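You operate a simulated robot arm through the tools that you are given. There is no shell and no other tool. Be economical: measure what you need, move in short steps, check, and stop when the job is done.

Carry out the task below with a simulated two-armed robot. There is one attempt and no reset: what you move stays moved.

TASK
Hold the sieve on the top of the glazing bench steady with one hand and put the purple nozzle from the top of the side table in it with the other.
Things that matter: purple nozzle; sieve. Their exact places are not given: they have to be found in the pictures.

Only the result counts: the job must be done as asked and must still hold three seconds after the hand-in. Knocking over, shifting, dropping, spilling or breaking anything else fails it.

THE ROBOT
Two 7-joint arms with two-finger parallel grippers on one trunk, on a base that drives. Base frame: it is fixed to the floor where the robot stands at the start and does not move with it; the origin is under the middle of the robot, x ahead of it, y to its left, z up; the surface under the hand at the start is at about z = 900. Lengths are in mm, angles in rad, forces in N, time in s.
The left shoulder is at the start at [70, 177, 1095], the right one opposite. With the tool pointing down near the work surface each hand reaches from about 300 to 740 mm from the robot's upright axis, wherever it stands, measured 20 degrees to its own side. Places, roughly: sieve [3000, -2250, 1000]. Payload 3.43 kg a hand.
The TCP of each hand is the grasp point between the finger pads, 30 mm short of the fingertips. In the tool frame z runs along the fingers and y along their closing line. The gripper opens to 94 mm. The fingers are 28 mm wide and 10 mm thick; the gripper's body (50 by 96 mm) begins 55 mm behind the TCP.
Orientation is told as [roll, pitch, yaw] about the base's x, y, z axes, in that order, counted from this pose: with the fingers straight down and closing along the base's y, the tool's x points along the base's -x, its y along +y and its z along -z.

THE INTERFACE
- The arms move only by the tool step_arm. It takes "left_steps", "right_steps" or both (then of equal length, played together; a hand with none holds still); each is a list of rows, each a list of 7 numbers: the shift along the base's x, y, z in mm, then the turn, a rotation vector about the base's x, y, z in rad, then the closure in counts, from 0 (fully open) to 255 (shut). In form: [[x, y, z, ax, ay, az, fingers], ...]. A call has 1 to 10 rows; each row shifts and turns the commanded pose from where the row before left it. Each row takes 0.2 s and may step no farther than 50 mm and 0.15 rad from the row before; otherwise, or with a gripper value out of range, the whole call is refused. A pose out of reach is approached as far as the arm can. The call stops where the force on the tool passes 40 N (or 10 N more than at its start, if that is more) or the arm is blocked; 0.2 s more then pass. The fingers move at their own pace (about 153 mm/s each) and stop on an object; they squeeze with about 30 N. The grip force told is the motor's: it shows also when the fingers shut on nothing. Time passes only in rows, and 0.2 s behind the last, so rows that do not move let the fingers close. It gives the time, the measured TCP pose, the force on the tool (base axes), the opening and the grip force at its end, in the units of the frame above (readings bear some noise), with the torque about the TCP (base axes, N m) and any sound that the robot's microphone picked up.
- Cameras (640 x 400 px; columns grow to the right, rows downward): "scene" is now at [137.5, 16.8, 1418.8]; the picture's right is [0.17, -0.99, 0.00], its down [-0.51, -0.09, -0.86] and it looks along [0.84, 0.14, -0.52] (base axes); focal length 252 px, centre (320, 200). "left" rides on the left gripper at [76, -14, -103] in its tool frame; the picture's right is [0.18, 0.98, 0.00], its down [-0.75, 0.14, -0.64] and it looks along [-0.63, 0.12, 0.77] (tool axes); focal length 243 px, centre (320, 200). "right" rides on the right gripper at [76, 14, -102] in its tool frame; the picture's right is [-0.18, 0.98, 0.00], its down [-0.75, -0.14, -0.64] and it looks along [-0.63, -0.12, 0.77] (tool axes); focal length 243 px, centre (320, 200).
- capture(camera): a new picture of that camera. It takes no simulated time.
- slide_trunk(by): slides the trunk up (or, below 0, down) by that many mm; the arms and the scene camera ride with it, the base frame stays. It gives what a move gives, with no picture.
- steer(legs): drives the robot by 1 to 6 legs, each [ahead, turn to the left] in mm and rad, along the robot's own axes; the way and the turn of a leg run together, so that a leg with both is an arc; at most 1500 mm and 3.142 rad a leg. The arms and the cameras ride along, it lands a little off, and it stops where it bumps. It gives what a move gives.
- pan_tilt(pan, tilt): turns the head with the scene camera to pan (to the left, within 1.501 rad either way) and tilt (down, from -0.506 to 1.204), counted from straight ahead of the robot. It gives what a move gives.
- point_at(camera, pixels): for up to 12 pixels [column, row] of the newest picture of that camera ("zoom" is the newest enlarged one), the place [x, y, z] in the base frame of the surface seen there, good to about 2 mm. It takes no simulated time.
- close_up(camera, box): a new picture of the part [left, top, right, bottom] of that camera's present view, enlarged. It takes no simulated time.
- sign_off(): hands the job in; it is judged then, once.

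Work in short steps. Measure before you move; look again where a grasp or a placing could have gone wrong, and mend it. You have 80 turns and 62 pictures in all, those below and enlarged ones among them. Open the grippers and draw the arms clear of the work before you hand the job in, unless the task says otherwise; then end with one line.

The tools are called after "Emit:" as a command line: name --argument value ..., lists and objects as JSON in quotes. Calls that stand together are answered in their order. step_arm: Moves the arms, as the interface text tells. Its arguments: {"type":"object","properties":{"left_steps":{"type":"array"},"right_steps":{"type":"array"}},"required":[]} The other tools are called the same way: slide_trunk (by) slides the trunk up or down; steer (legs) drives the base; pan_tilt (pan, tilt) turns the head that bears the scene camera; capture (camera) takes a picture; point_at (camera, pixels) gives the place of the surface under pixels of a picture; close_up (camera, box) takes an enlarged picture of a part of a camera's view; sign_off () hands the job in.

At the start:

```text
clock: 0.0
left_eef_pos: [500.4, 305.8, 1206.6]
left_tcp_rot: [0.002, 0.0, 0.001]
left_force: [-0.5, 0.9, 0.2]
left_moment: [0.0, 0.0, -0.01]
left_grip_width: 94.0
left_gripper_force: 0.1
right_eef_pos: [489.7, -141.3, 1171.6]
right_tcp_rot: [-0.002, 0.0, 0.0]
right_force: [1.5, -0.2, -0.4]
right_moment: [0.0, -0.03, 0.03]
right_grip_width: 93.9
right_gripper_force: 0.0
trunk travel left (down, up): [-675.0, 165.0]
robot x, y, heading: [4.2, 3.3, 0.003]
head pan, tilt: [0.169, 0.543]
```

scene: 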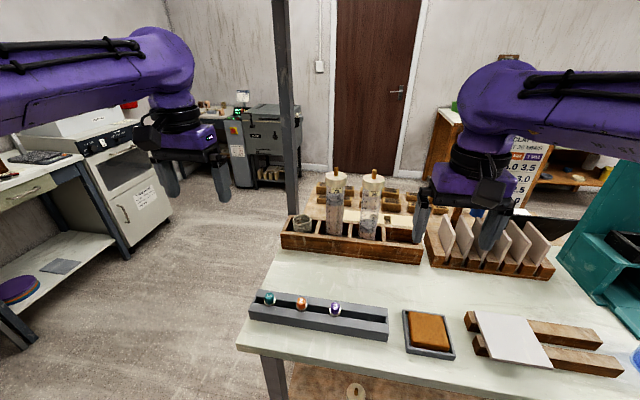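
right: 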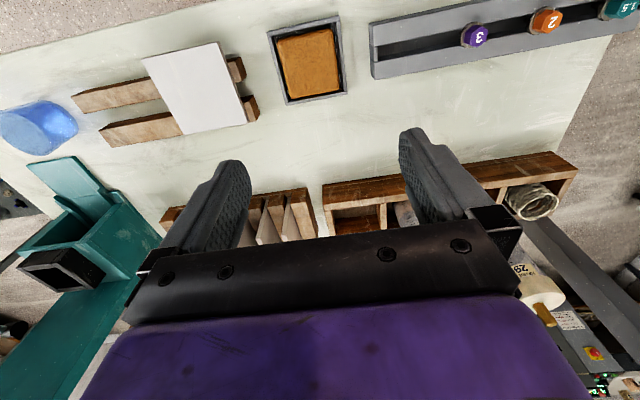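
left: 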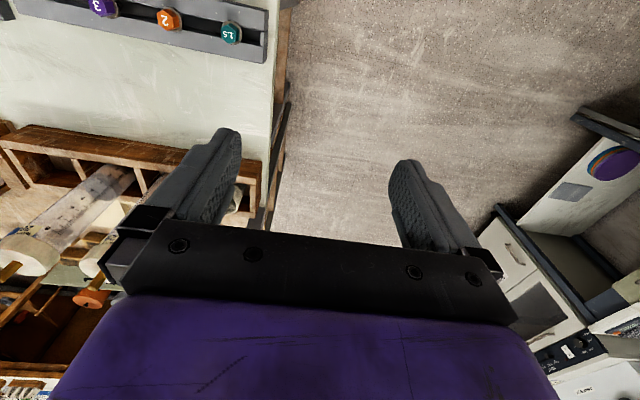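

The purple nozzle (label 3) sits in the grey rack at scene (335,309). I take a close-up and measure it.

Emit:
close_up --camera "scene" --box '[240, 280, 400, 380]'

Emit:
point_at --camera "scene" --pixels '[[335, 307], [302, 303], [269, 298], [252, 312], [385, 335], [310, 345], [390, 318], [352, 310], [318, 303], [350, 250], [430, 330]]'

Emit:
close_up --camera "right" --box '[400, 0, 560, 100]'

```text
4.00 times, centred on (320, 330) of scene
```

zoom: 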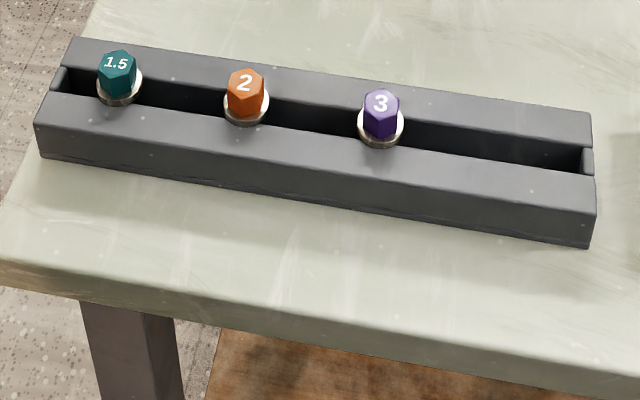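

```text
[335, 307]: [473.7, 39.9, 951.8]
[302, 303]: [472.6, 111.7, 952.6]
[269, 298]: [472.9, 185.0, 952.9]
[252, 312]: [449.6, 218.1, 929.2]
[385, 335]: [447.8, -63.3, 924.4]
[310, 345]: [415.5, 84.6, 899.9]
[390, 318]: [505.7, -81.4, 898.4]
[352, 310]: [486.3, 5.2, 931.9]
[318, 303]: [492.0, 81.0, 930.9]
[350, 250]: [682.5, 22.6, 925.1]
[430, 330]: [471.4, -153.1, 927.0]
```

```text
4.00 times, centred on (480, 50) of right
```

zoom: 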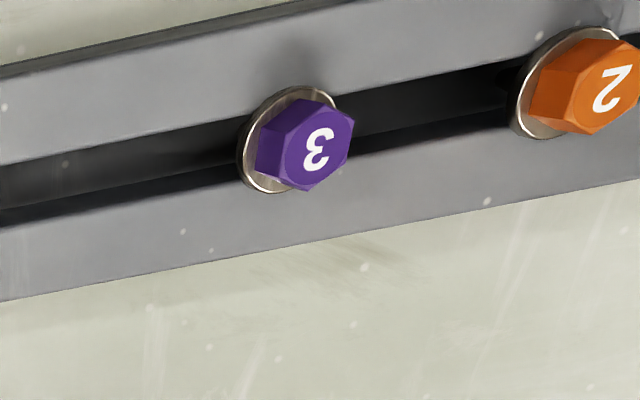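

The nozzle is a hex head on a flange, its stem in the slot. I measure its top face and flange.

Emit:
point_at --camera "zoom" --pixels '[[318, 145], [350, 115], [290, 135], [305, 180], [335, 175], [320, 108], [252, 175], [285, 92], [262, 180], [150, 130], [100, 270], [265, 140]]'

```text
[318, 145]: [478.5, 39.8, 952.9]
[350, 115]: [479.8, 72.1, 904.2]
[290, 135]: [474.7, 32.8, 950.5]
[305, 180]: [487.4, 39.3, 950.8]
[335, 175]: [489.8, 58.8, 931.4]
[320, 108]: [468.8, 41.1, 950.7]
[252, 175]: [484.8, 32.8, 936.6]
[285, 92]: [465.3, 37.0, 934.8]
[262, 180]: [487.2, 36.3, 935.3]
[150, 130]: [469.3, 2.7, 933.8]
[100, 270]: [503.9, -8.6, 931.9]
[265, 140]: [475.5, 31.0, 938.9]
```

Nozzle centre ≈ (478, 40), head z 936–953, rail top 931. Before choosing a hand, I look towards the sieve and the way there.

Emit:
pan_tilt --pan -0.65 --tilt 0.3

Emit:
capture --camera "scene"

Emit:
pan_tilt --pan -1.4 --tilt 0.45

Emit:
capture --camera "scene"

```text
clock: 1.1
left_eef_pos: [500.6, 306.9, 1205.6]
left_tcp_rot: [0.0, 0.002, 0.0]
left_force: [0.3, -0.7, -0.7]
left_moment: [0.03, 0.01, 0.01]
left_grip_width: 94.0
left_gripper_force: 0.0
right_eef_pos: [489.0, -140.4, 1171.4]
right_tcp_rot: [-0.002, -0.001, 0.0]
right_force: [0.9, 0.0, -0.1]
right_moment: [0.02, 0.0, -0.01]
right_grip_width: 93.8
right_gripper_force: 0.1
trunk travel left (down, up): [-675.0, 165.0]
robot x, y, heading: [0.1, 1.6, 0.001]
head pan, tilt: [-0.649, 0.3]
```

```text
56 pictures are left
```

scene: 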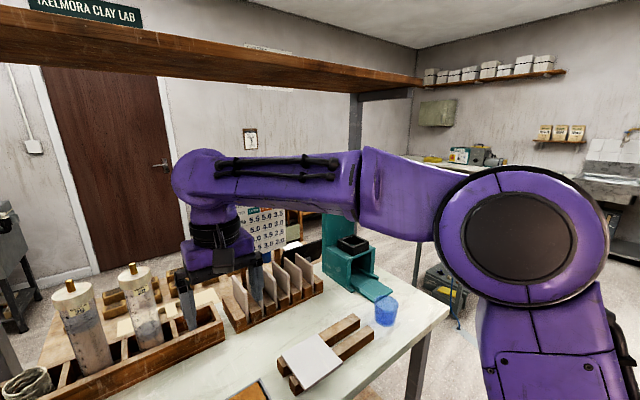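

```text
clock: 2.2
left_eef_pos: [501.5, 305.7, 1206.2]
left_tcp_rot: [0.0, -0.001, 0.0]
left_force: [0.1, -0.1, 0.4]
left_moment: [0.03, 0.0, 0.02]
left_grip_width: 94.3
left_gripper_force: 0.0
right_eef_pos: [490.1, -140.6, 1171.4]
right_tcp_rot: [0.0, 0.002, 0.0]
right_force: [0.4, 0.3, -0.1]
right_moment: [0.0, 0.0, 0.03]
right_grip_width: 94.0
right_gripper_force: 0.0
trunk travel left (down, up): [-675.0, 165.0]
robot x, y, heading: [1.4, -2.0, -0.001]
head pan, tilt: [-1.4, 0.45]
```

```text
55 pictures are left
```

scene: 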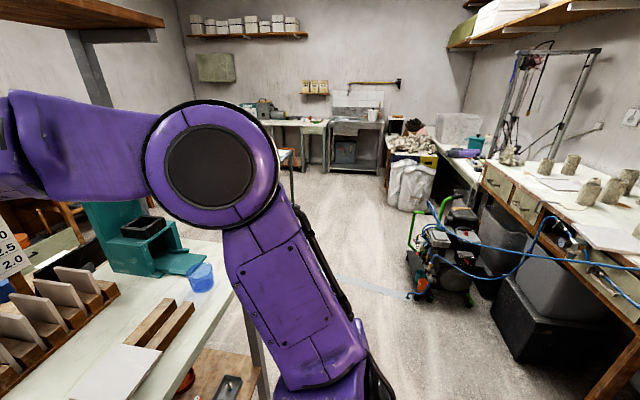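

The right hand is nearest the nozzle with the left out of the way, so I use it. I move above the nozzle with fingers half closed, then check.

Emit:
step_arm --right_steps '[[-4, 45, -25, 0, 0, 0, 110], [-4, 45, -25, 0, 0, 0, 110], [-4, 45, -30, 0, 0, 0, 110], [0, 45, -40, 0, 0, 0, 110], [0, 0, -30, 0, 0, 0, 110]]'

Emit:
capture --camera "right"

Emit:
pan_tilt --pan 0.1 --tilt 0.8

Emit:
capture --camera "scene"

```text
refused: row 1 steps farther than a row can; nothing moved
```

```text
54 pictures are left
```

right: 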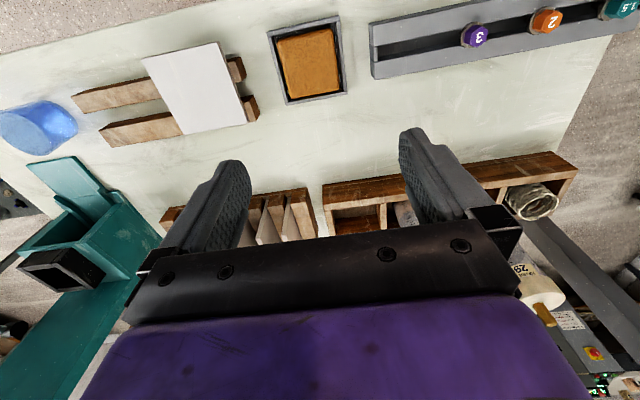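

```text
clock: 3.9
left_eef_pos: [501.1, 304.8, 1206.6]
left_tcp_rot: [-0.001, 0.002, 0.002]
left_force: [-0.3, -0.5, 0.2]
left_moment: [0.02, -0.03, -0.01]
left_grip_width: 94.0
left_gripper_force: 0.2
right_eef_pos: [490.3, -141.0, 1171.7]
right_tcp_rot: [0.0, 0.001, 0.001]
right_force: [0.2, 0.3, -0.2]
right_moment: [0.0, -0.02, 0.01]
right_grip_width: 93.7
right_gripper_force: 0.1
trunk travel left (down, up): [-675.0, 165.0]
robot x, y, heading: [-0.3, 0.5, 0.002]
head pan, tilt: [0.099, 0.799]
```

```text
53 pictures are left
```

scene: 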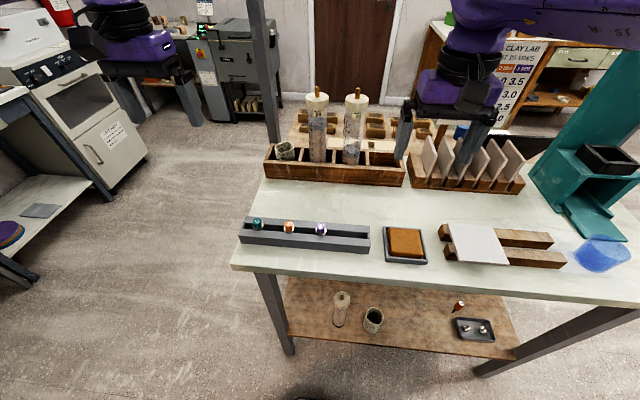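

The row was too long (50 mm norm). I redo it in smaller rows.

Emit:
step_arm --right_steps '[[-2, 40, 0, 0, 0, 0, 110], [-2, 40, -20, 0, 0, 0, 110], [-2, 40, -25, 0, 0, 0, 110], [-2, 40, -25, 0, 0, 0, 110], [-4, 21, -40, 0, 0, 0, 110], [0, 0, -40, 0, 0, 0, 110], [0, 0, 0, 0, 0, 0, 110]]'

Emit:
capture --camera "right"

Emit:
close_up --camera "scene" --box '[220, 100, 420, 260]'

```text
clock: 5.5
left_eef_pos: [500.9, 306.0, 1206.8]
left_tcp_rot: [0.0, 0.001, 0.001]
left_force: [0.4, -0.3, 0.1]
left_moment: [0.01, 0.05, 0.0]
left_grip_width: 94.0
left_gripper_force: 0.0
right_eef_pos: [477.9, 40.7, 1025.0]
right_tcp_rot: [0.004, -0.003, -0.001]
right_force: [-1.5, -0.6, 0.1]
right_moment: [0.01, -0.03, 0.0]
right_grip_width: 53.7
right_gripper_force: 0.1
trunk travel left (down, up): [-675.0, 165.0]
robot x, y, heading: [-3.7, -0.9, 0.002]
head pan, tilt: [0.099, 0.799]
```

```text
52 pictures are left
```

right: 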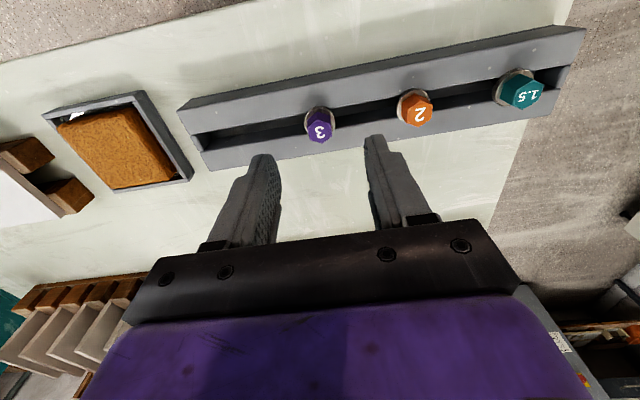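

```text
2.50 times, centred on (320, 180) of scene
```

zoom: 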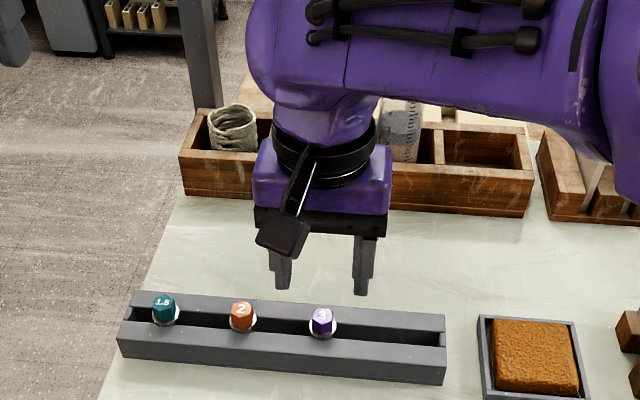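

The nozzle at right (320,125) is between the fingers' column range. I measure again from this closer view.

Emit:
point_at --camera "right" --pixels '[[320, 131], [309, 124], [331, 124], [320, 138], [320, 118], [306, 115], [332, 115], [319, 108]]'

```text
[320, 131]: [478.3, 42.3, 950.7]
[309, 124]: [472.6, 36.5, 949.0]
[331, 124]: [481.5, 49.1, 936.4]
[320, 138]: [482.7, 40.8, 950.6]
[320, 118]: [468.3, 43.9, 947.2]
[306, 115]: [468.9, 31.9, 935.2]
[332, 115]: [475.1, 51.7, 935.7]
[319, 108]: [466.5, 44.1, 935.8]
```

Centre ≈ (477.5, 41.5), head top 952, flange 936. I descend 57 mm (tips ≈ 938) and close.

Emit:
step_arm --right_steps '[[0, 1, -30, 0, 0, 0, 110], [0, 0, -20, 0, 0, 0, 110], [0, 0, -7, 0, 0, 0, 110], [0, 0, 0, 0, 0, 0, 255], [0, 0, 0, 0, 0, 0, 255], [0, 0, 0, 0, 0, 0, 255]]'

Emit:
capture --camera "right"

```text
clock: 6.8
left_eef_pos: [501.0, 305.7, 1207.0]
left_tcp_rot: [0.0, -0.001, 0.0]
left_force: [-0.1, -0.3, 0.7]
left_moment: [-0.01, 0.02, 0.01]
left_grip_width: 94.0
left_gripper_force: 0.0
right_eef_pos: [485.4, 35.4, 982.4]
right_tcp_rot: [0.044, -0.015, -0.025]
right_force: [-0.6, 0.5, 1.7]
right_moment: [0.02, 0.04, 0.02]
right_grip_width: 0.0
right_gripper_force: 29.9
trunk travel left (down, up): [-675.0, 165.0]
robot x, y, heading: [1.9, 3.7, 0.003]
head pan, tilt: [0.099, 0.799]
```

```text
50 pictures are left
```

right: 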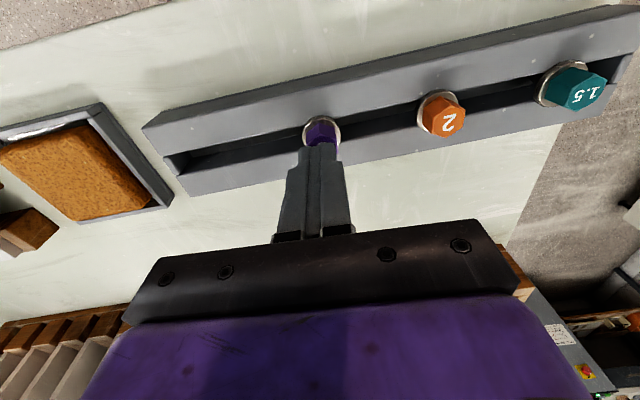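

The arm ran out of reach (stopped at z 982, skewed) and shut just above the nozzle. I raise to where it posed well, reopen, and will come down with the trunk instead.

Emit:
step_arm --right_steps '[[0, 0, 25, 0, 0, 0, 255], [0, 0, 35, 0, 0, 0, 255], [0, 0, 0, 0, 0, 0, 110], [0, 0, 0, 0, 0, 0, 110]]'

Emit:
slide_trunk --by -40

Emit:
capture --camera "right"

```text
clock: 7.8
left_eef_pos: [500.8, 305.9, 1206.3]
left_tcp_rot: [0.0, 0.001, -0.001]
left_force: [0.6, -0.3, 0.0]
left_moment: [0.0, -0.01, 0.0]
left_grip_width: 94.2
left_gripper_force: 0.1
right_eef_pos: [478.3, 41.9, 1024.2]
right_tcp_rot: [0.004, 0.0, 0.001]
right_force: [-0.2, -0.5, -0.4]
right_moment: [0.02, -0.03, -0.01]
right_grip_width: 53.4
right_gripper_force: 0.0
trunk travel left (down, up): [-675.0, 165.0]
robot x, y, heading: [3.7, 0.9, -0.003]
head pan, tilt: [0.099, 0.799]
```

```text
clock: 8.7
left_eef_pos: [500.5, 305.7, 1167.3]
left_tcp_rot: [0.001, 0.001, 0.0]
left_force: [-0.5, -0.9, 0.4]
left_moment: [-0.02, -0.02, -0.02]
left_grip_width: 94.1
left_gripper_force: 0.1
right_eef_pos: [476.9, 41.8, 984.8]
right_tcp_rot: [0.0, -0.002, 0.001]
right_force: [0.7, 0.5, 0.6]
right_moment: [-0.04, -0.01, -0.02]
right_grip_width: 53.5
right_gripper_force: 0.0
trunk travel left (down, up): [-635.0, 205.0]
robot x, y, heading: [2.7, -3.0, 0.001]
head pan, tilt: [0.099, 0.799]
```

```text
49 pictures are left
```

right: 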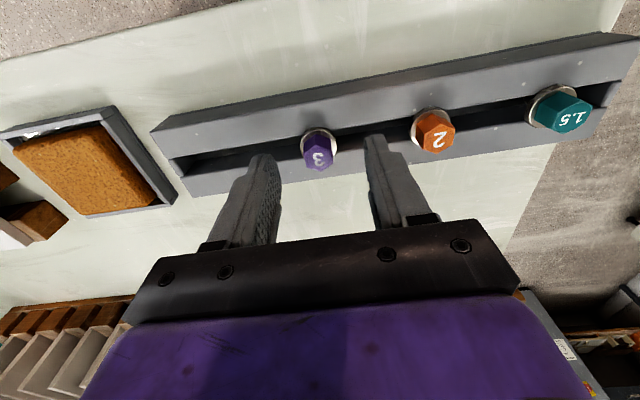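

The hand is straight and around the nozzle, now at z 985. I go down 17 mm more by trunk and close.

Emit:
slide_trunk --by -17

Emit:
step_arm --right_steps '[[0, 0, 0, 0, 0, 0, 180], [0, 0, 0, 0, 0, 0, 255], [0, 0, 0, 0, 0, 0, 255], [0, 0, 0, 0, 0, 0, 255]]'

Emit:
capture --camera "right"

```text
clock: 9.3
left_eef_pos: [501.2, 306.1, 1150.0]
left_tcp_rot: [-0.001, -0.001, 0.0]
left_force: [-0.5, 0.0, 0.6]
left_moment: [0.02, -0.01, 0.0]
left_grip_width: 94.1
left_gripper_force: 0.0
right_eef_pos: [477.7, 40.9, 967.2]
right_tcp_rot: [0.001, 0.0, -0.003]
right_force: [0.0, -0.4, -0.6]
right_moment: [0.02, -0.01, 0.0]
right_grip_width: 53.5
right_gripper_force: 0.1
trunk travel left (down, up): [-618.0, 222.0]
robot x, y, heading: [-0.3, 2.7, 0.001]
head pan, tilt: [0.099, 0.799]
```

```text
clock: 10.3
left_eef_pos: [500.4, 305.8, 1150.9]
left_tcp_rot: [0.0, 0.001, 0.001]
left_force: [-0.8, -0.1, 0.6]
left_moment: [-0.02, 0.02, 0.02]
left_grip_width: 93.9
left_gripper_force: 0.0
right_eef_pos: [478.3, 42.2, 968.0]
right_tcp_rot: [0.002, 0.0, 0.0]
right_force: [-0.3, 1.0, -0.2]
right_moment: [0.02, 0.03, 0.04]
right_grip_width: 18.3
right_gripper_force: 29.8
trunk travel left (down, up): [-618.0, 222.0]
robot x, y, heading: [0.8, -0.4, 0.001]
head pan, tilt: [0.099, 0.799]
```

```text
48 pictures are left
```

right: 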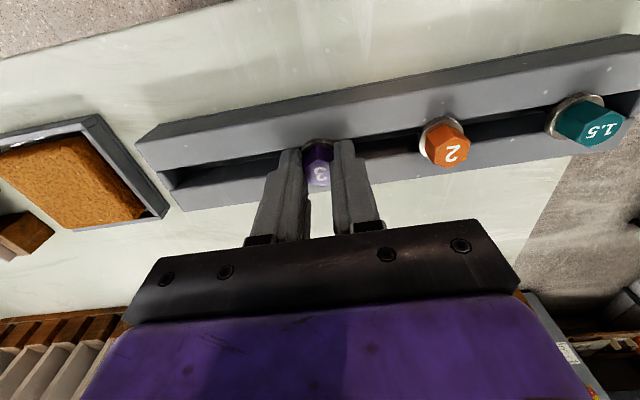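

Gripped at 18.3 mm. I lift it straight out with the trunk and then check.

Emit:
slide_trunk --by 120

Emit:
capture --camera "right"

Emit:
capture --camera "scene"

```text
clock: 11.8
left_eef_pos: [500.9, 305.1, 1269.4]
left_tcp_rot: [0.001, 0.0, -0.001]
left_force: [0.7, -0.7, -0.6]
left_moment: [-0.04, -0.03, 0.0]
left_grip_width: 94.0
left_gripper_force: 0.1
right_eef_pos: [477.1, 42.0, 1087.0]
right_tcp_rot: [0.002, -0.001, -0.002]
right_force: [0.2, -0.1, -0.3]
right_moment: [0.02, 0.02, -0.01]
right_grip_width: 18.5
right_gripper_force: 30.0
trunk travel left (down, up): [-738.0, 102.0]
robot x, y, heading: [0.5, -1.3, -0.001]
head pan, tilt: [0.099, 0.799]
```

```text
47 pictures are left
```

right: 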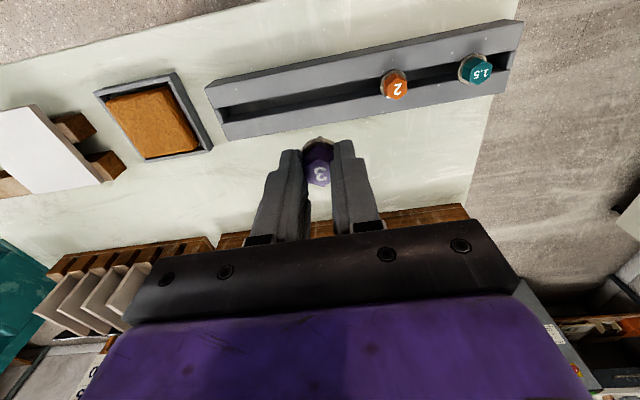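

```text
46 pictures are left
```

scene: 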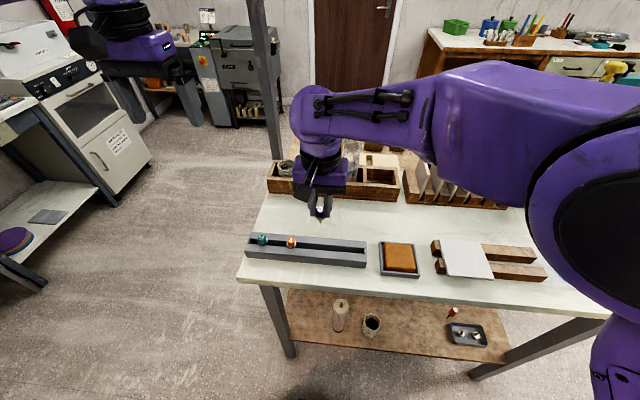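

The nozzle is lifted. I now look around to plan the drive: right-hand side and left-hand side.

Emit:
pan_tilt --pan -1.5 --tilt 0.4

Emit:
capture --camera "scene"

Emit:
point_at --camera "scene" --pixels '[[600, 390], [540, 330], [430, 290], [410, 200], [345, 140], [300, 130], [560, 200], [330, 220], [240, 310], [270, 130], [290, 200], [480, 160]]'

Emit:
pan_tilt --pan 1.5 --tilt 0.5

Emit:
capture --camera "scene"

```text
clock: 13.5
left_eef_pos: [500.6, 305.4, 1269.5]
left_tcp_rot: [-0.001, 0.0, -0.001]
left_force: [-0.6, 0.1, 1.0]
left_moment: [0.0, 0.03, 0.01]
left_grip_width: 93.8
left_gripper_force: 0.1
right_eef_pos: [478.8, 41.9, 1088.6]
right_tcp_rot: [0.002, 0.001, -0.002]
right_force: [0.4, -0.1, -0.1]
right_moment: [-0.02, 0.0, -0.03]
right_grip_width: 18.5
right_gripper_force: 30.7
trunk travel left (down, up): [-738.0, 102.0]
robot x, y, heading: [-0.7, 1.5, -0.004]
head pan, tilt: [-1.499, 0.4]
```

```text
45 pictures are left
```

scene: 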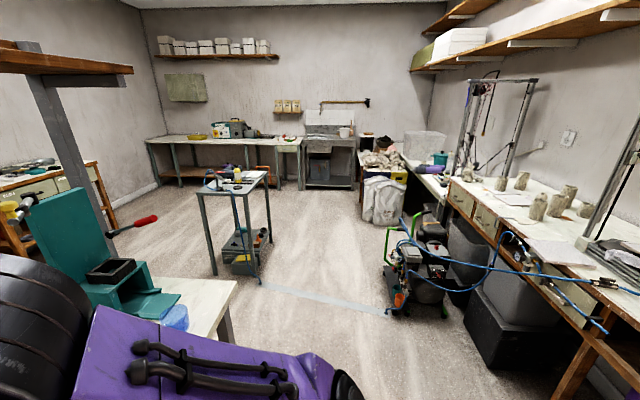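

```text
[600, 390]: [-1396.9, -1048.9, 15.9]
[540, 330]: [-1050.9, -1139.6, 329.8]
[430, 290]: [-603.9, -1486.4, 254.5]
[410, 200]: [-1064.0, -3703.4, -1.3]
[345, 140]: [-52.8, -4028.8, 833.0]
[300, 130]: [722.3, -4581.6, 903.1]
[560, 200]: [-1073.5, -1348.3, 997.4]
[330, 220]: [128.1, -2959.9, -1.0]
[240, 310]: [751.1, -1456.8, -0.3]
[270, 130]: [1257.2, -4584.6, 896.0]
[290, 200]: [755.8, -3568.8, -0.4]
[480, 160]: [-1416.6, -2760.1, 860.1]
```

```text
clock: 16.1
left_eef_pos: [501.4, 305.8, 1270.2]
left_tcp_rot: [-0.001, 0.001, 0.0]
left_force: [-0.4, -0.3, -0.5]
left_moment: [-0.01, 0.02, 0.0]
left_grip_width: 94.1
left_gripper_force: 0.0
right_eef_pos: [477.9, 41.9, 1088.3]
right_tcp_rot: [0.002, -0.001, -0.003]
right_force: [0.6, 1.2, -0.2]
right_moment: [0.03, 0.03, 0.01]
right_grip_width: 18.5
right_gripper_force: 30.1
trunk travel left (down, up): [-738.0, 102.0]
robot x, y, heading: [-1.4, -1.2, 0.002]
head pan, tilt: [1.499, 0.499]
```

```text
44 pictures are left
```

scene: 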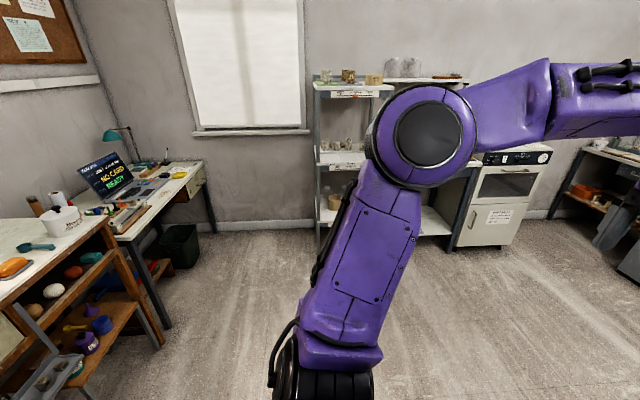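

The way right looks free. I tuck both hands nearer the body, then back up from the table before looking again.

Emit:
step_arm --right_steps '[[-16, -38, 12, 0, 0, 0, 255], [-16, -38, 12, 0, 0, 0, 255], [-16, -38, 12, 0, 0, 0, 255], [-16, -38, 12, 0, 0, 0, 255], [-16, -38, 12, 0, 0, 0, 255]]' --left_steps '[[-20, -25, -15, 0, 0, 0, 0], [-20, -25, -15, 0, 0, 0, 0], [-20, -25, -15, 0, 0, 0, 0], [-20, -25, -15, 0, 0, 0, 0], [-20, -25, -15, 0, 0, 0, 0]]'

Emit:
steer --legs '[[-350, 0]]'

Emit:
pan_tilt --pan -1.0 --tilt 0.45

Emit:
capture --camera "scene"

```text
clock: 17.3
left_eef_pos: [400.0, 178.3, 1195.9]
left_tcp_rot: [0.003, 0.0, 0.0]
left_force: [0.0, 0.1, 0.7]
left_moment: [0.04, 0.0, 0.01]
left_grip_width: 94.1
left_gripper_force: 0.0
right_eef_pos: [396.6, -151.7, 1145.8]
right_tcp_rot: [0.001, -0.002, 0.0]
right_force: [0.2, -0.2, -1.2]
right_moment: [0.05, -0.02, -0.01]
right_grip_width: 18.6
right_gripper_force: 29.7
trunk travel left (down, up): [-738.0, 102.0]
robot x, y, heading: [1.1, -0.7, -0.002]
head pan, tilt: [1.499, 0.499]
```

```text
clock: 19.6
left_eef_pos: [51.6, 181.8, 1195.2]
left_tcp_rot: [-0.001, 0.001, 0.006]
left_force: [0.3, -1.3, 0.1]
left_moment: [-0.03, 0.01, -0.01]
left_grip_width: 94.0
left_gripper_force: 0.0
right_eef_pos: [50.2, -145.6, 1145.6]
right_tcp_rot: [0.0, 0.0, 0.004]
right_force: [0.5, -0.2, -0.5]
right_moment: [0.0, 0.04, 0.0]
right_grip_width: 18.4
right_gripper_force: 30.0
trunk travel left (down, up): [-738.0, 102.0]
robot x, y, heading: [-346.2, -3.1, 0.001]
head pan, tilt: [1.499, 0.499]
```

```text
clock: 21.8
left_eef_pos: [51.5, 183.8, 1195.0]
left_tcp_rot: [0.0, 0.0, 0.006]
left_force: [0.1, 0.5, 0.4]
left_moment: [0.01, 0.01, 0.0]
left_grip_width: 94.0
left_gripper_force: 0.0
right_eef_pos: [48.2, -147.1, 1145.4]
right_tcp_rot: [0.0, 0.0, 0.006]
right_force: [0.7, 0.0, -0.5]
right_moment: [0.02, 0.02, -0.01]
right_grip_width: 18.6
right_gripper_force: 30.0
trunk travel left (down, up): [-738.0, 102.0]
robot x, y, heading: [-347.1, -0.7, 0.002]
head pan, tilt: [-1.0, 0.45]
```

```text
43 pictures are left
```

scene: 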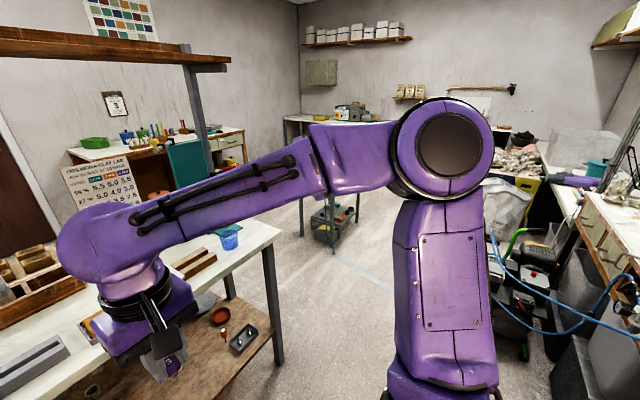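

I measure the table's end, the trolley and the far bench.

Emit:
point_at --camera "scene" --pixels '[[278, 360], [280, 232], [332, 250], [302, 235], [358, 222], [240, 152], [160, 148], [210, 142], [220, 135], [88, 158], [490, 300], [375, 320]]'

Emit:
close_up --camera "scene" --box '[70, 90, 270, 215]'

```text
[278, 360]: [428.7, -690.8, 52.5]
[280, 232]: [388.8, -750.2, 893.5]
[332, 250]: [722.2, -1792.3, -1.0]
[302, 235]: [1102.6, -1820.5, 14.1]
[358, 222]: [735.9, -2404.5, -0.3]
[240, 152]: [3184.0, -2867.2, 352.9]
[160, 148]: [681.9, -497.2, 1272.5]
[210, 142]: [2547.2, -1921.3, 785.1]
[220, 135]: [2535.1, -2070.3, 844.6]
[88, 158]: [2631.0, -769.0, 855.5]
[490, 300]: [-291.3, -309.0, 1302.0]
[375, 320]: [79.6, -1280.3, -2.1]
```

```text
3.20 times, centred on (170, 152) of scene
```

zoom: 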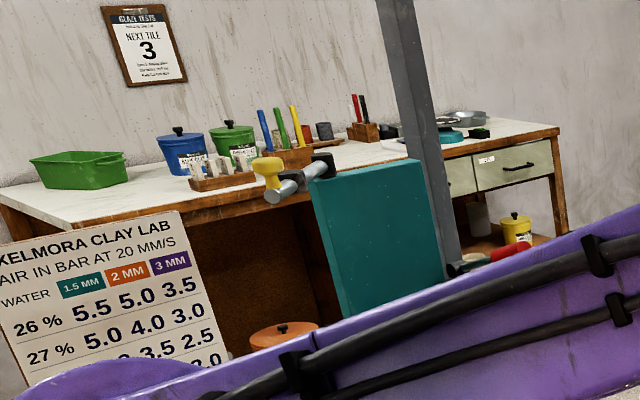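

The aisle between table end (y −750) and trolley (y −1790) is centred on y ≈ −1270; the bench front is x ≈ 2530. I drive round the table's end in legs.

Emit:
steer --legs '[[0, -1.291], [1322, 0]]'

Emit:
pan_tilt --pan 1.2 --tilt 0.45

Emit:
capture --camera "scene"

```text
clock: 31.7
left_eef_pos: [307.2, -1601.6, 1196.6]
left_tcp_rot: [0.001, 0.001, -1.285]
left_force: [-0.4, 0.4, -0.1]
left_moment: [-0.01, 0.0, 0.0]
left_grip_width: 94.2
left_gripper_force: 0.1
right_eef_pos: [-8.9, -1689.8, 1146.7]
right_tcp_rot: [0.0, 0.0, -1.285]
right_force: [0.4, 0.7, -1.5]
right_moment: [0.03, 0.01, 0.02]
right_grip_width: 18.4
right_gripper_force: 29.6
trunk travel left (down, up): [-738.0, 102.0]
robot x, y, heading: [20.2, -1269.3, -1.286]
head pan, tilt: [-1.0, 0.45]
```

```text
clock: 33.7
left_eef_pos: [307.0, -1600.9, 1195.4]
left_tcp_rot: [-0.001, 0.0, -1.285]
left_force: [-0.1, 0.2, 0.3]
left_moment: [0.02, 0.03, -0.01]
left_grip_width: 93.7
left_gripper_force: 0.1
right_eef_pos: [-9.0, -1690.0, 1145.8]
right_tcp_rot: [-0.001, -0.001, -1.284]
right_force: [-0.1, -0.3, -0.9]
right_moment: [0.02, 0.0, -0.02]
right_grip_width: 18.5
right_gripper_force: 29.5
trunk travel left (down, up): [-738.0, 102.0]
robot x, y, heading: [20.0, -1269.3, -1.285]
head pan, tilt: [1.201, 0.45]
```

```text
41 pictures are left
```

scene: 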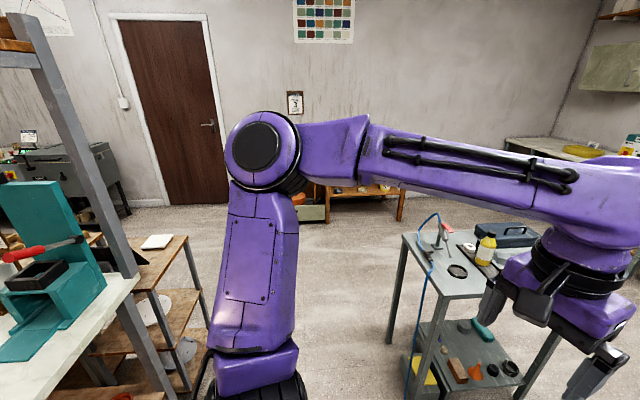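

I measure the shelf post, trolley edges, and my own left elbow to check clearances.

Emit:
point_at --camera "scene" --pixels '[[100, 200], [60, 130], [262, 145], [130, 285], [185, 240], [200, 320], [405, 238], [440, 295], [485, 245], [445, 225], [540, 280], [400, 215]]'

```text
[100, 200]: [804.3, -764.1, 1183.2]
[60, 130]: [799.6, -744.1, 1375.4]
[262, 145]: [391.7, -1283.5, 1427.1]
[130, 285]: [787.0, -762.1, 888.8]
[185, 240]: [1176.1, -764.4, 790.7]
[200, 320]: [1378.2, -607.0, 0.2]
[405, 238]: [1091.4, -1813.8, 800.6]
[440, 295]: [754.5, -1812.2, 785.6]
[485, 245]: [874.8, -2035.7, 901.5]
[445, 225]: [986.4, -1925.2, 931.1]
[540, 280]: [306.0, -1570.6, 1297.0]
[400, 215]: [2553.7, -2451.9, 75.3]
```

With ≈425 mm lateral elbow reach, a path drifting from y −1270 to −1420 clears both post and trolley. I turn to heading −0.10 and drive 1450.

Emit:
steer --legs '[[0, 1.185], [1450, 0]]'

Emit:
pan_tilt --pan -0.35 --tilt 0.3

Emit:
capture --camera "scene"

```text
clock: 43.9
left_eef_pos: [1867.1, -1254.1, 1196.1]
left_tcp_rot: [0.001, -0.003, -0.09]
left_force: [-0.8, -0.5, 0.8]
left_moment: [-0.01, -0.02, -0.02]
left_grip_width: 94.1
left_gripper_force: 0.1
right_eef_pos: [1832.9, -1581.4, 1146.1]
right_tcp_rot: [0.0, -0.001, -0.09]
right_force: [0.1, -1.3, -0.4]
right_moment: [0.01, -0.02, 0.01]
right_grip_width: 18.4
right_gripper_force: 29.7
trunk travel left (down, up): [-738.0, 102.0]
robot x, y, heading: [1450.7, -1401.9, -0.093]
head pan, tilt: [1.201, 0.45]
```

```text
clock: 45.5
left_eef_pos: [1867.4, -1253.4, 1195.2]
left_tcp_rot: [0.0, -0.001, -0.091]
left_force: [0.1, -0.8, -0.3]
left_moment: [-0.03, 0.01, 0.0]
left_grip_width: 94.0
left_gripper_force: 0.1
right_eef_pos: [1833.8, -1580.8, 1146.0]
right_tcp_rot: [0.0, 0.001, -0.09]
right_force: [-0.5, 0.3, -0.1]
right_moment: [0.02, -0.04, 0.03]
right_grip_width: 18.5
right_gripper_force: 30.0
trunk travel left (down, up): [-738.0, 102.0]
robot x, y, heading: [1448.3, -1400.1, -0.091]
head pan, tilt: [-0.351, 0.3]
```

```text
40 pictures are left
```

scene: 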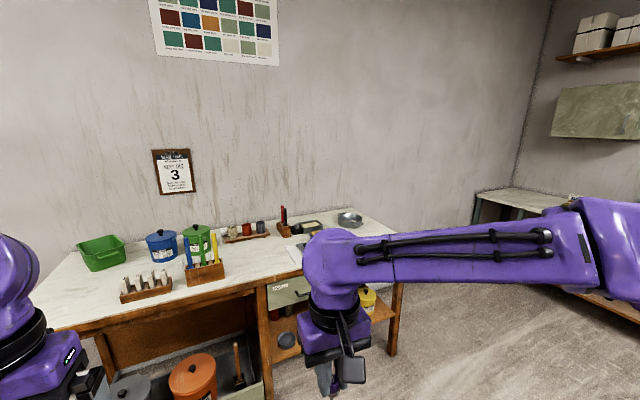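

Emit:
close_up --camera "scene" --box '[240, 180, 420, 292]'

Emit:
point_at --camera "scene" --pixels '[[350, 218], [340, 217], [360, 217], [348, 226], [385, 225], [400, 238], [312, 225], [285, 220], [392, 352], [80, 330], [480, 195], [415, 270]]'

```text
3.56 times, centred on (330, 236) of scene
```

zoom: 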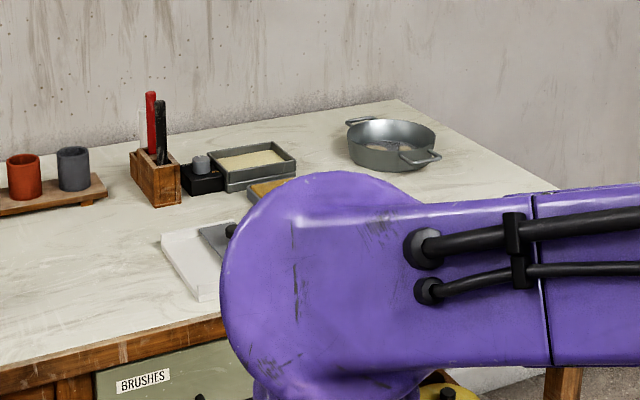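

```text
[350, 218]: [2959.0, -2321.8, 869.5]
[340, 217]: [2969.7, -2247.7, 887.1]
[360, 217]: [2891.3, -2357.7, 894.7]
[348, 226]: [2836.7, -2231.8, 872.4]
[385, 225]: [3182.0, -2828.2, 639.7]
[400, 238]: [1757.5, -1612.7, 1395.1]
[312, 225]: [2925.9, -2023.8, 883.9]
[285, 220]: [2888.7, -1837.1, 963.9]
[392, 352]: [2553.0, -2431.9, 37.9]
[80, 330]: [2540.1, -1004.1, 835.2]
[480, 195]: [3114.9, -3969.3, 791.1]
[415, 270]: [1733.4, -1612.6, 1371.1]
```

The sieve (two-handled grey pan) is near the bench's right end at ≈(2900,−2300), rim z ≈ 890. It's best reached from the bench's end; I drive round to about (1900, −2830).

Emit:
steer --legs '[[0, -1.175], [1490, 0], [0, 1.266]]'

Emit:
pan_tilt --pan 0.3 --tilt 0.4

Emit:
capture --camera "scene"

```text
clock: 59.2
left_eef_pos: [2270.5, -2726.6, 1195.4]
left_tcp_rot: [0.001, -0.002, -0.067]
left_force: [0.1, -1.3, 0.2]
left_moment: [0.01, -0.01, -0.03]
left_grip_width: 94.0
left_gripper_force: 0.0
right_eef_pos: [2244.8, -3052.8, 1144.9]
right_tcp_rot: [-0.001, 0.002, -0.066]
right_force: [-0.5, -0.6, 1.0]
right_moment: [-0.01, 0.03, -0.03]
right_grip_width: 19.5
right_gripper_force: 29.9
trunk travel left (down, up): [-738.0, 102.0]
robot x, y, heading: [1858.9, -2883.1, -0.068]
head pan, tilt: [-0.351, 0.3]
```

```text
clock: 60.2
left_eef_pos: [2271.5, -2728.2, 1195.4]
left_tcp_rot: [0.0, 0.0, -0.067]
left_force: [-0.2, 0.4, -0.4]
left_moment: [-0.02, 0.02, 0.01]
left_grip_width: 94.1
left_gripper_force: 0.0
right_eef_pos: [2244.1, -3053.8, 1146.1]
right_tcp_rot: [0.0, 0.001, -0.068]
right_force: [-0.8, -0.1, -0.8]
right_moment: [0.02, 0.0, 0.02]
right_grip_width: 19.2
right_gripper_force: 29.8
trunk travel left (down, up): [-738.0, 102.0]
robot x, y, heading: [1857.6, -2884.2, -0.069]
head pan, tilt: [0.3, 0.4]
```

```text
38 pictures are left
```

scene: 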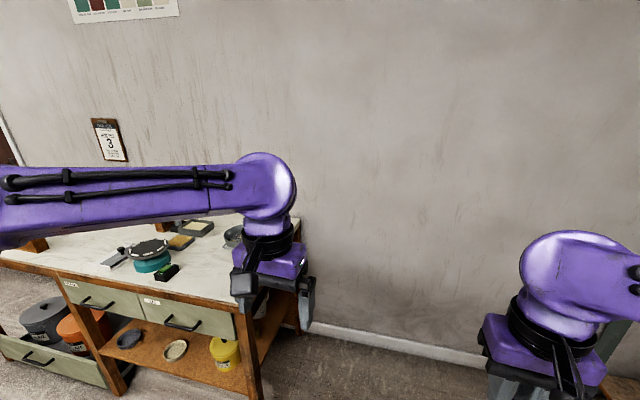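

I measure the wall, bench corner and objects near it.

Emit:
point_at --camera "scene" --pixels '[[400, 250], [380, 336], [265, 320], [240, 314], [304, 328], [152, 248], [165, 272], [232, 236], [180, 242], [255, 395], [480, 300], [230, 285]]'

Emit:
close_up --camera "right" --box '[220, 100, 420, 225]'

```text
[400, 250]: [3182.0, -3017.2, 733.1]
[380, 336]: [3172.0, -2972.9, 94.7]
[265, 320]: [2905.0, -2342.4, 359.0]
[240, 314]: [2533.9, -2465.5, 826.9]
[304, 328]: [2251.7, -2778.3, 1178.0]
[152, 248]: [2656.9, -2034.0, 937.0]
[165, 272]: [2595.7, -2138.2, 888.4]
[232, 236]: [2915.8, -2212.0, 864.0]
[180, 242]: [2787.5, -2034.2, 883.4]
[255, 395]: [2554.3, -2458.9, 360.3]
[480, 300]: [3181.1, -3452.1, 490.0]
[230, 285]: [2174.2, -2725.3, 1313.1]
```

```text
3.20 times, centred on (320, 162) of right
```

zoom: 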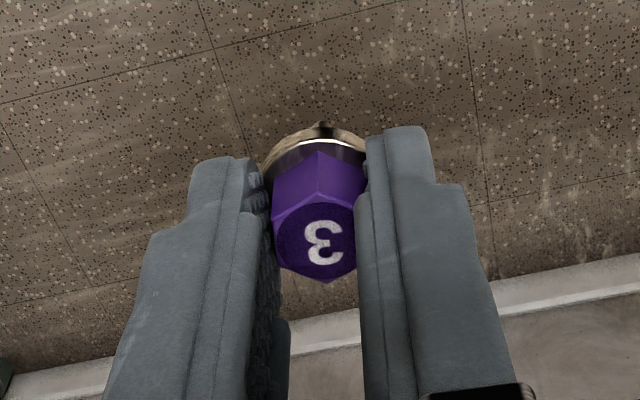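

I drive to about (2600, −2840) and turn to face the sieve (heading ≈1.07); wall at x 3182 leaves ≈ 90 mm for the hands' sweep.

Emit:
steer --legs '[[0, 0.131], [730, 0], [0, 1.01]]'

Emit:
pan_tilt --pan 0.0 --tilt 0.8

Emit:
capture --camera "scene"

```text
clock: 67.3
left_eef_pos: [2621.9, -2390.5, 1196.1]
left_tcp_rot: [0.001, -0.001, 1.066]
left_force: [0.0, -0.7, 0.5]
left_moment: [-0.02, 0.02, -0.03]
left_grip_width: 94.0
left_gripper_force: 0.0
right_eef_pos: [2907.7, -2555.0, 1146.2]
right_tcp_rot: [0.0, 0.0, 1.065]
right_force: [1.0, 0.2, -0.4]
right_moment: [-0.01, -0.03, -0.02]
right_grip_width: 19.4
right_gripper_force: 30.1
trunk travel left (down, up): [-738.0, 102.0]
robot x, y, heading: [2585.1, -2830.4, 1.064]
head pan, tilt: [0.3, 0.4]
```

```text
clock: 68.2
left_eef_pos: [2622.3, -2392.2, 1195.6]
left_tcp_rot: [0.0, 0.001, 1.066]
left_force: [-0.2, -0.6, -0.3]
left_moment: [-0.01, -0.02, 0.0]
left_grip_width: 93.7
left_gripper_force: 0.1
right_eef_pos: [2908.4, -2554.6, 1146.5]
right_tcp_rot: [0.002, -0.001, 1.065]
right_force: [-0.8, -0.4, -0.8]
right_moment: [0.03, -0.02, 0.0]
right_grip_width: 19.4
right_gripper_force: 29.9
trunk travel left (down, up): [-738.0, 102.0]
robot x, y, heading: [2591.0, -2834.4, 1.063]
head pan, tilt: [0.0, 0.799]
```

```text
36 pictures are left
```

scene: 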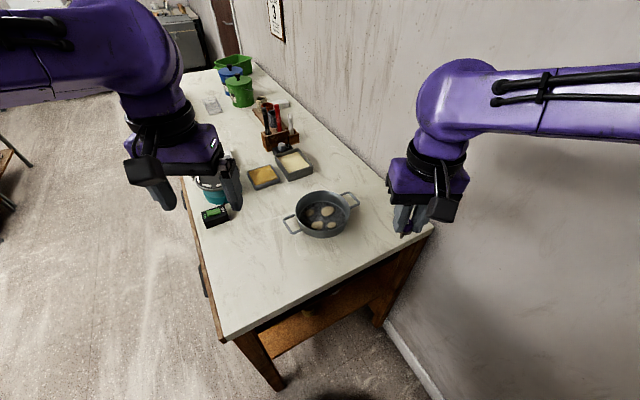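

Emit:
close_up --camera "scene" --box '[240, 160, 400, 260]'

Emit:
point_at --camera "zoom" --pixels '[[180, 253], [180, 280], [205, 290], [465, 160], [460, 130], [270, 125], [380, 285], [230, 210], [436, 180], [325, 200], [330, 255], [190, 225]]'

```text
4.00 times, centred on (320, 210) of scene
```

zoom: 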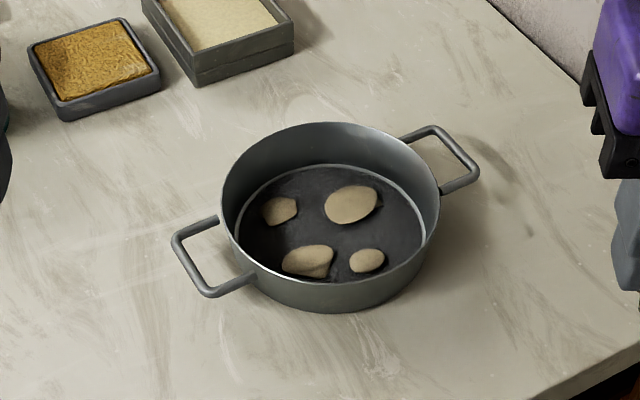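

```text
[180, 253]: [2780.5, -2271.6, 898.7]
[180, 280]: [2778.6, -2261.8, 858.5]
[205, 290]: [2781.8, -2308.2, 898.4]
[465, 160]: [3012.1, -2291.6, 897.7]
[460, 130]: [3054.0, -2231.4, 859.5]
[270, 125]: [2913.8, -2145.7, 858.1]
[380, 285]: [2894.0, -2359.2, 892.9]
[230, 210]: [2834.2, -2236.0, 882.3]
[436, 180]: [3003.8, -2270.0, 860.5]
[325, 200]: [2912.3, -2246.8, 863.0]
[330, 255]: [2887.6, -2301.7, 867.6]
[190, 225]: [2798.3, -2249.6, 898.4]
```

The sieve's left handle is towards the left hand. I measure the handle bars, rim and centre precisely.

Emit:
point_at --camera "zoom" --pixels '[[176, 238], [192, 268], [208, 293], [232, 285], [250, 279], [212, 220], [190, 228], [222, 200], [436, 195], [330, 122], [310, 288], [205, 258]]'

Emit:
capture --camera "left"

```text
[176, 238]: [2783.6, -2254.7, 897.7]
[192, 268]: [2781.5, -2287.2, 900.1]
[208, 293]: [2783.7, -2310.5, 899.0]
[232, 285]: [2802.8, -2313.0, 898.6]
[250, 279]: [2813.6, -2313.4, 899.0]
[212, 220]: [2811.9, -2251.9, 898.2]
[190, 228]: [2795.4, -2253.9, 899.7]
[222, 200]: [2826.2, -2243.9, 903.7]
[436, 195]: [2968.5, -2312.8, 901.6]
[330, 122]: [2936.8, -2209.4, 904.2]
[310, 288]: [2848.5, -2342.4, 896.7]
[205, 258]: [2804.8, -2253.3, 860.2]
```

```text
34 pictures are left
```

left: 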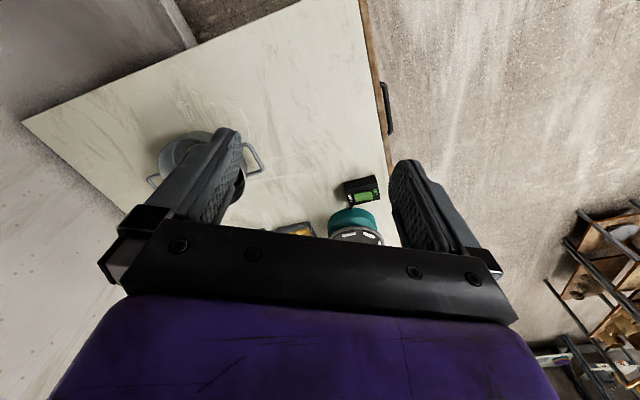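

Handle bar centre ≈ (2782, −2283, 899), bar along y; sieve centre ≈ (2900, −2283), R ≈ 82, bench 859. I lower the trunk 100 mm, then bring the left hand above the handle, turned to close along x with a 30 mm opening.

Emit:
slide_trunk --by -100

Emit:
step_arm --left_steps '[[32, 22, -16, 0, 0, 0.101, 100], [32, 22, -16, 0, 0, 0.101, 174], [32, 22, -16, 0, 0, 0.101, 174], [32, 22, -16, 0, 0, 0.101, 174], [32, 21, -16, 0, 0, 0.101, 174], [0, 0, 0, 0, 0, 0, 174]]'

Emit:
capture --camera "left"

Emit:
capture --camera "scene"

```text
clock: 69.5
left_eef_pos: [2621.8, -2391.2, 1095.4]
left_tcp_rot: [-0.002, 0.0, 1.066]
left_force: [0.6, -0.5, 0.3]
left_moment: [-0.01, -0.01, 0.01]
left_grip_width: 93.8
left_gripper_force: 0.1
right_eef_pos: [2906.2, -2553.6, 1046.0]
right_tcp_rot: [0.001, 0.002, 1.065]
right_force: [0.5, -0.2, -1.4]
right_moment: [-0.01, 0.02, 0.03]
right_grip_width: 19.4
right_gripper_force: 30.3
trunk travel left (down, up): [-638.0, 202.0]
robot x, y, heading: [2586.5, -2830.9, 1.065]
head pan, tilt: [0.0, 0.799]
```

```text
clock: 70.9
left_eef_pos: [2780.7, -2282.4, 1016.6]
left_tcp_rot: [-0.001, 0.0, 1.571]
left_force: [-0.3, -0.5, 0.4]
left_moment: [-0.01, -0.01, 0.02]
left_grip_width: 29.6
left_gripper_force: 0.0
right_eef_pos: [2907.1, -2555.3, 1047.7]
right_tcp_rot: [-0.001, -0.001, 1.064]
right_force: [-0.2, -0.2, -0.9]
right_moment: [0.0, 0.03, 0.03]
right_grip_width: 19.4
right_gripper_force: 29.7
trunk travel left (down, up): [-638.0, 202.0]
robot x, y, heading: [2586.0, -2829.1, 1.062]
head pan, tilt: [0.0, 0.799]
```

```text
33 pictures are left
```

left: 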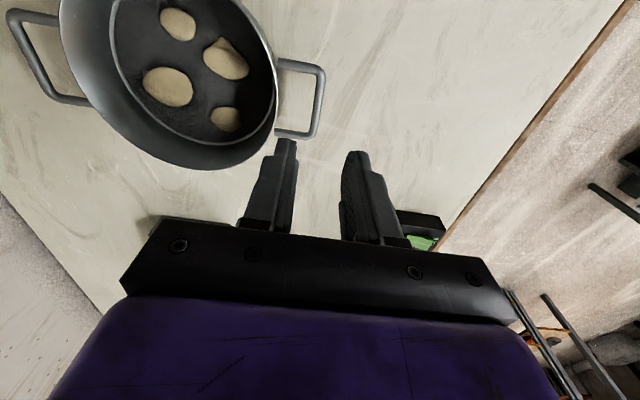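

```text
32 pictures are left
```

scene: 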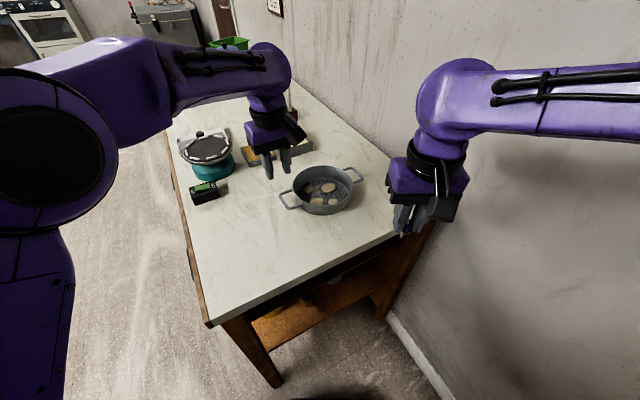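

I measure the handle again from the left camera.

Emit:
point_at --camera "left" --pixels '[[319, 85], [318, 105], [314, 130], [320, 70], [285, 62], [285, 132], [300, 65], [300, 135], [272, 95], [276, 130], [300, 100], [318, 95]]'

```text
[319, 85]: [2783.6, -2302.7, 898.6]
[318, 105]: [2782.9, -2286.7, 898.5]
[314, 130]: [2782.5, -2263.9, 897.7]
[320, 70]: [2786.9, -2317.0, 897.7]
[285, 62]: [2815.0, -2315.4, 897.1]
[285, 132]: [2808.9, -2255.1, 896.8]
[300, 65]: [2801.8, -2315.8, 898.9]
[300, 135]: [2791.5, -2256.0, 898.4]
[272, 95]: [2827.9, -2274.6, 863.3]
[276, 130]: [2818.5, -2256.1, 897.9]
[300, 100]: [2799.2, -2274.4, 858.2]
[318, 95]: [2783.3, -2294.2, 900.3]
```

Bar at (2783, −2286, 898). I descend around it in stages, still open 30 mm.

Emit:
step_arm --left_steps '[[2, -4, -35, 0, 0, 0, 174], [0, 0, -35, 0, 0, 0, 174], [0, 0, -20, 0, 0, 0, 174], [0, 0, 0, 0, 0, 0, 174]]'

Emit:
capture --camera "left"

Emit:
close_up --camera "scene" --box '[230, 110, 390, 230]'

```text
clock: 71.9
left_eef_pos: [2784.6, -2286.8, 924.7]
left_tcp_rot: [0.003, 0.001, 1.571]
left_force: [-0.3, 0.3, 0.4]
left_moment: [-0.02, 0.03, 0.01]
left_grip_width: 30.0
left_gripper_force: 0.1
right_eef_pos: [2907.5, -2554.6, 1046.2]
right_tcp_rot: [0.001, 0.0, 1.065]
right_force: [0.4, 0.4, 0.2]
right_moment: [-0.02, -0.01, -0.03]
right_grip_width: 19.4
right_gripper_force: 29.9
trunk travel left (down, up): [-638.0, 202.0]
robot x, y, heading: [2588.0, -2829.4, 1.069]
head pan, tilt: [0.0, 0.799]
```

```text
31 pictures are left
```

left: 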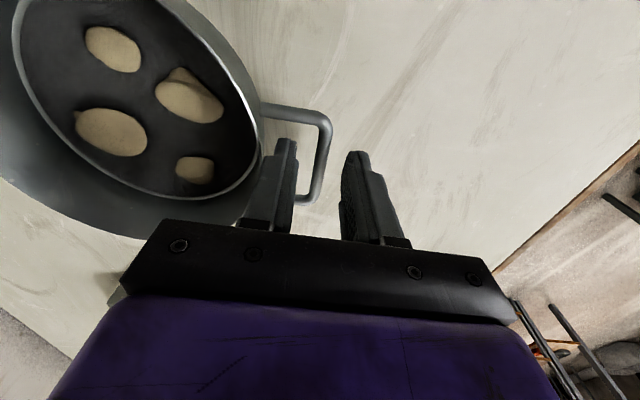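

```text
3.33 times, centred on (310, 170) of scene
```

zoom: 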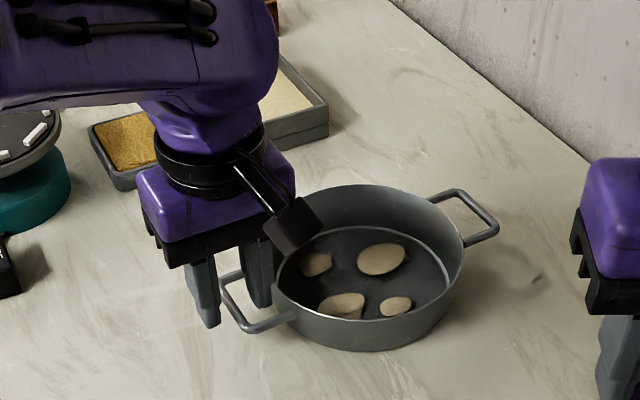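

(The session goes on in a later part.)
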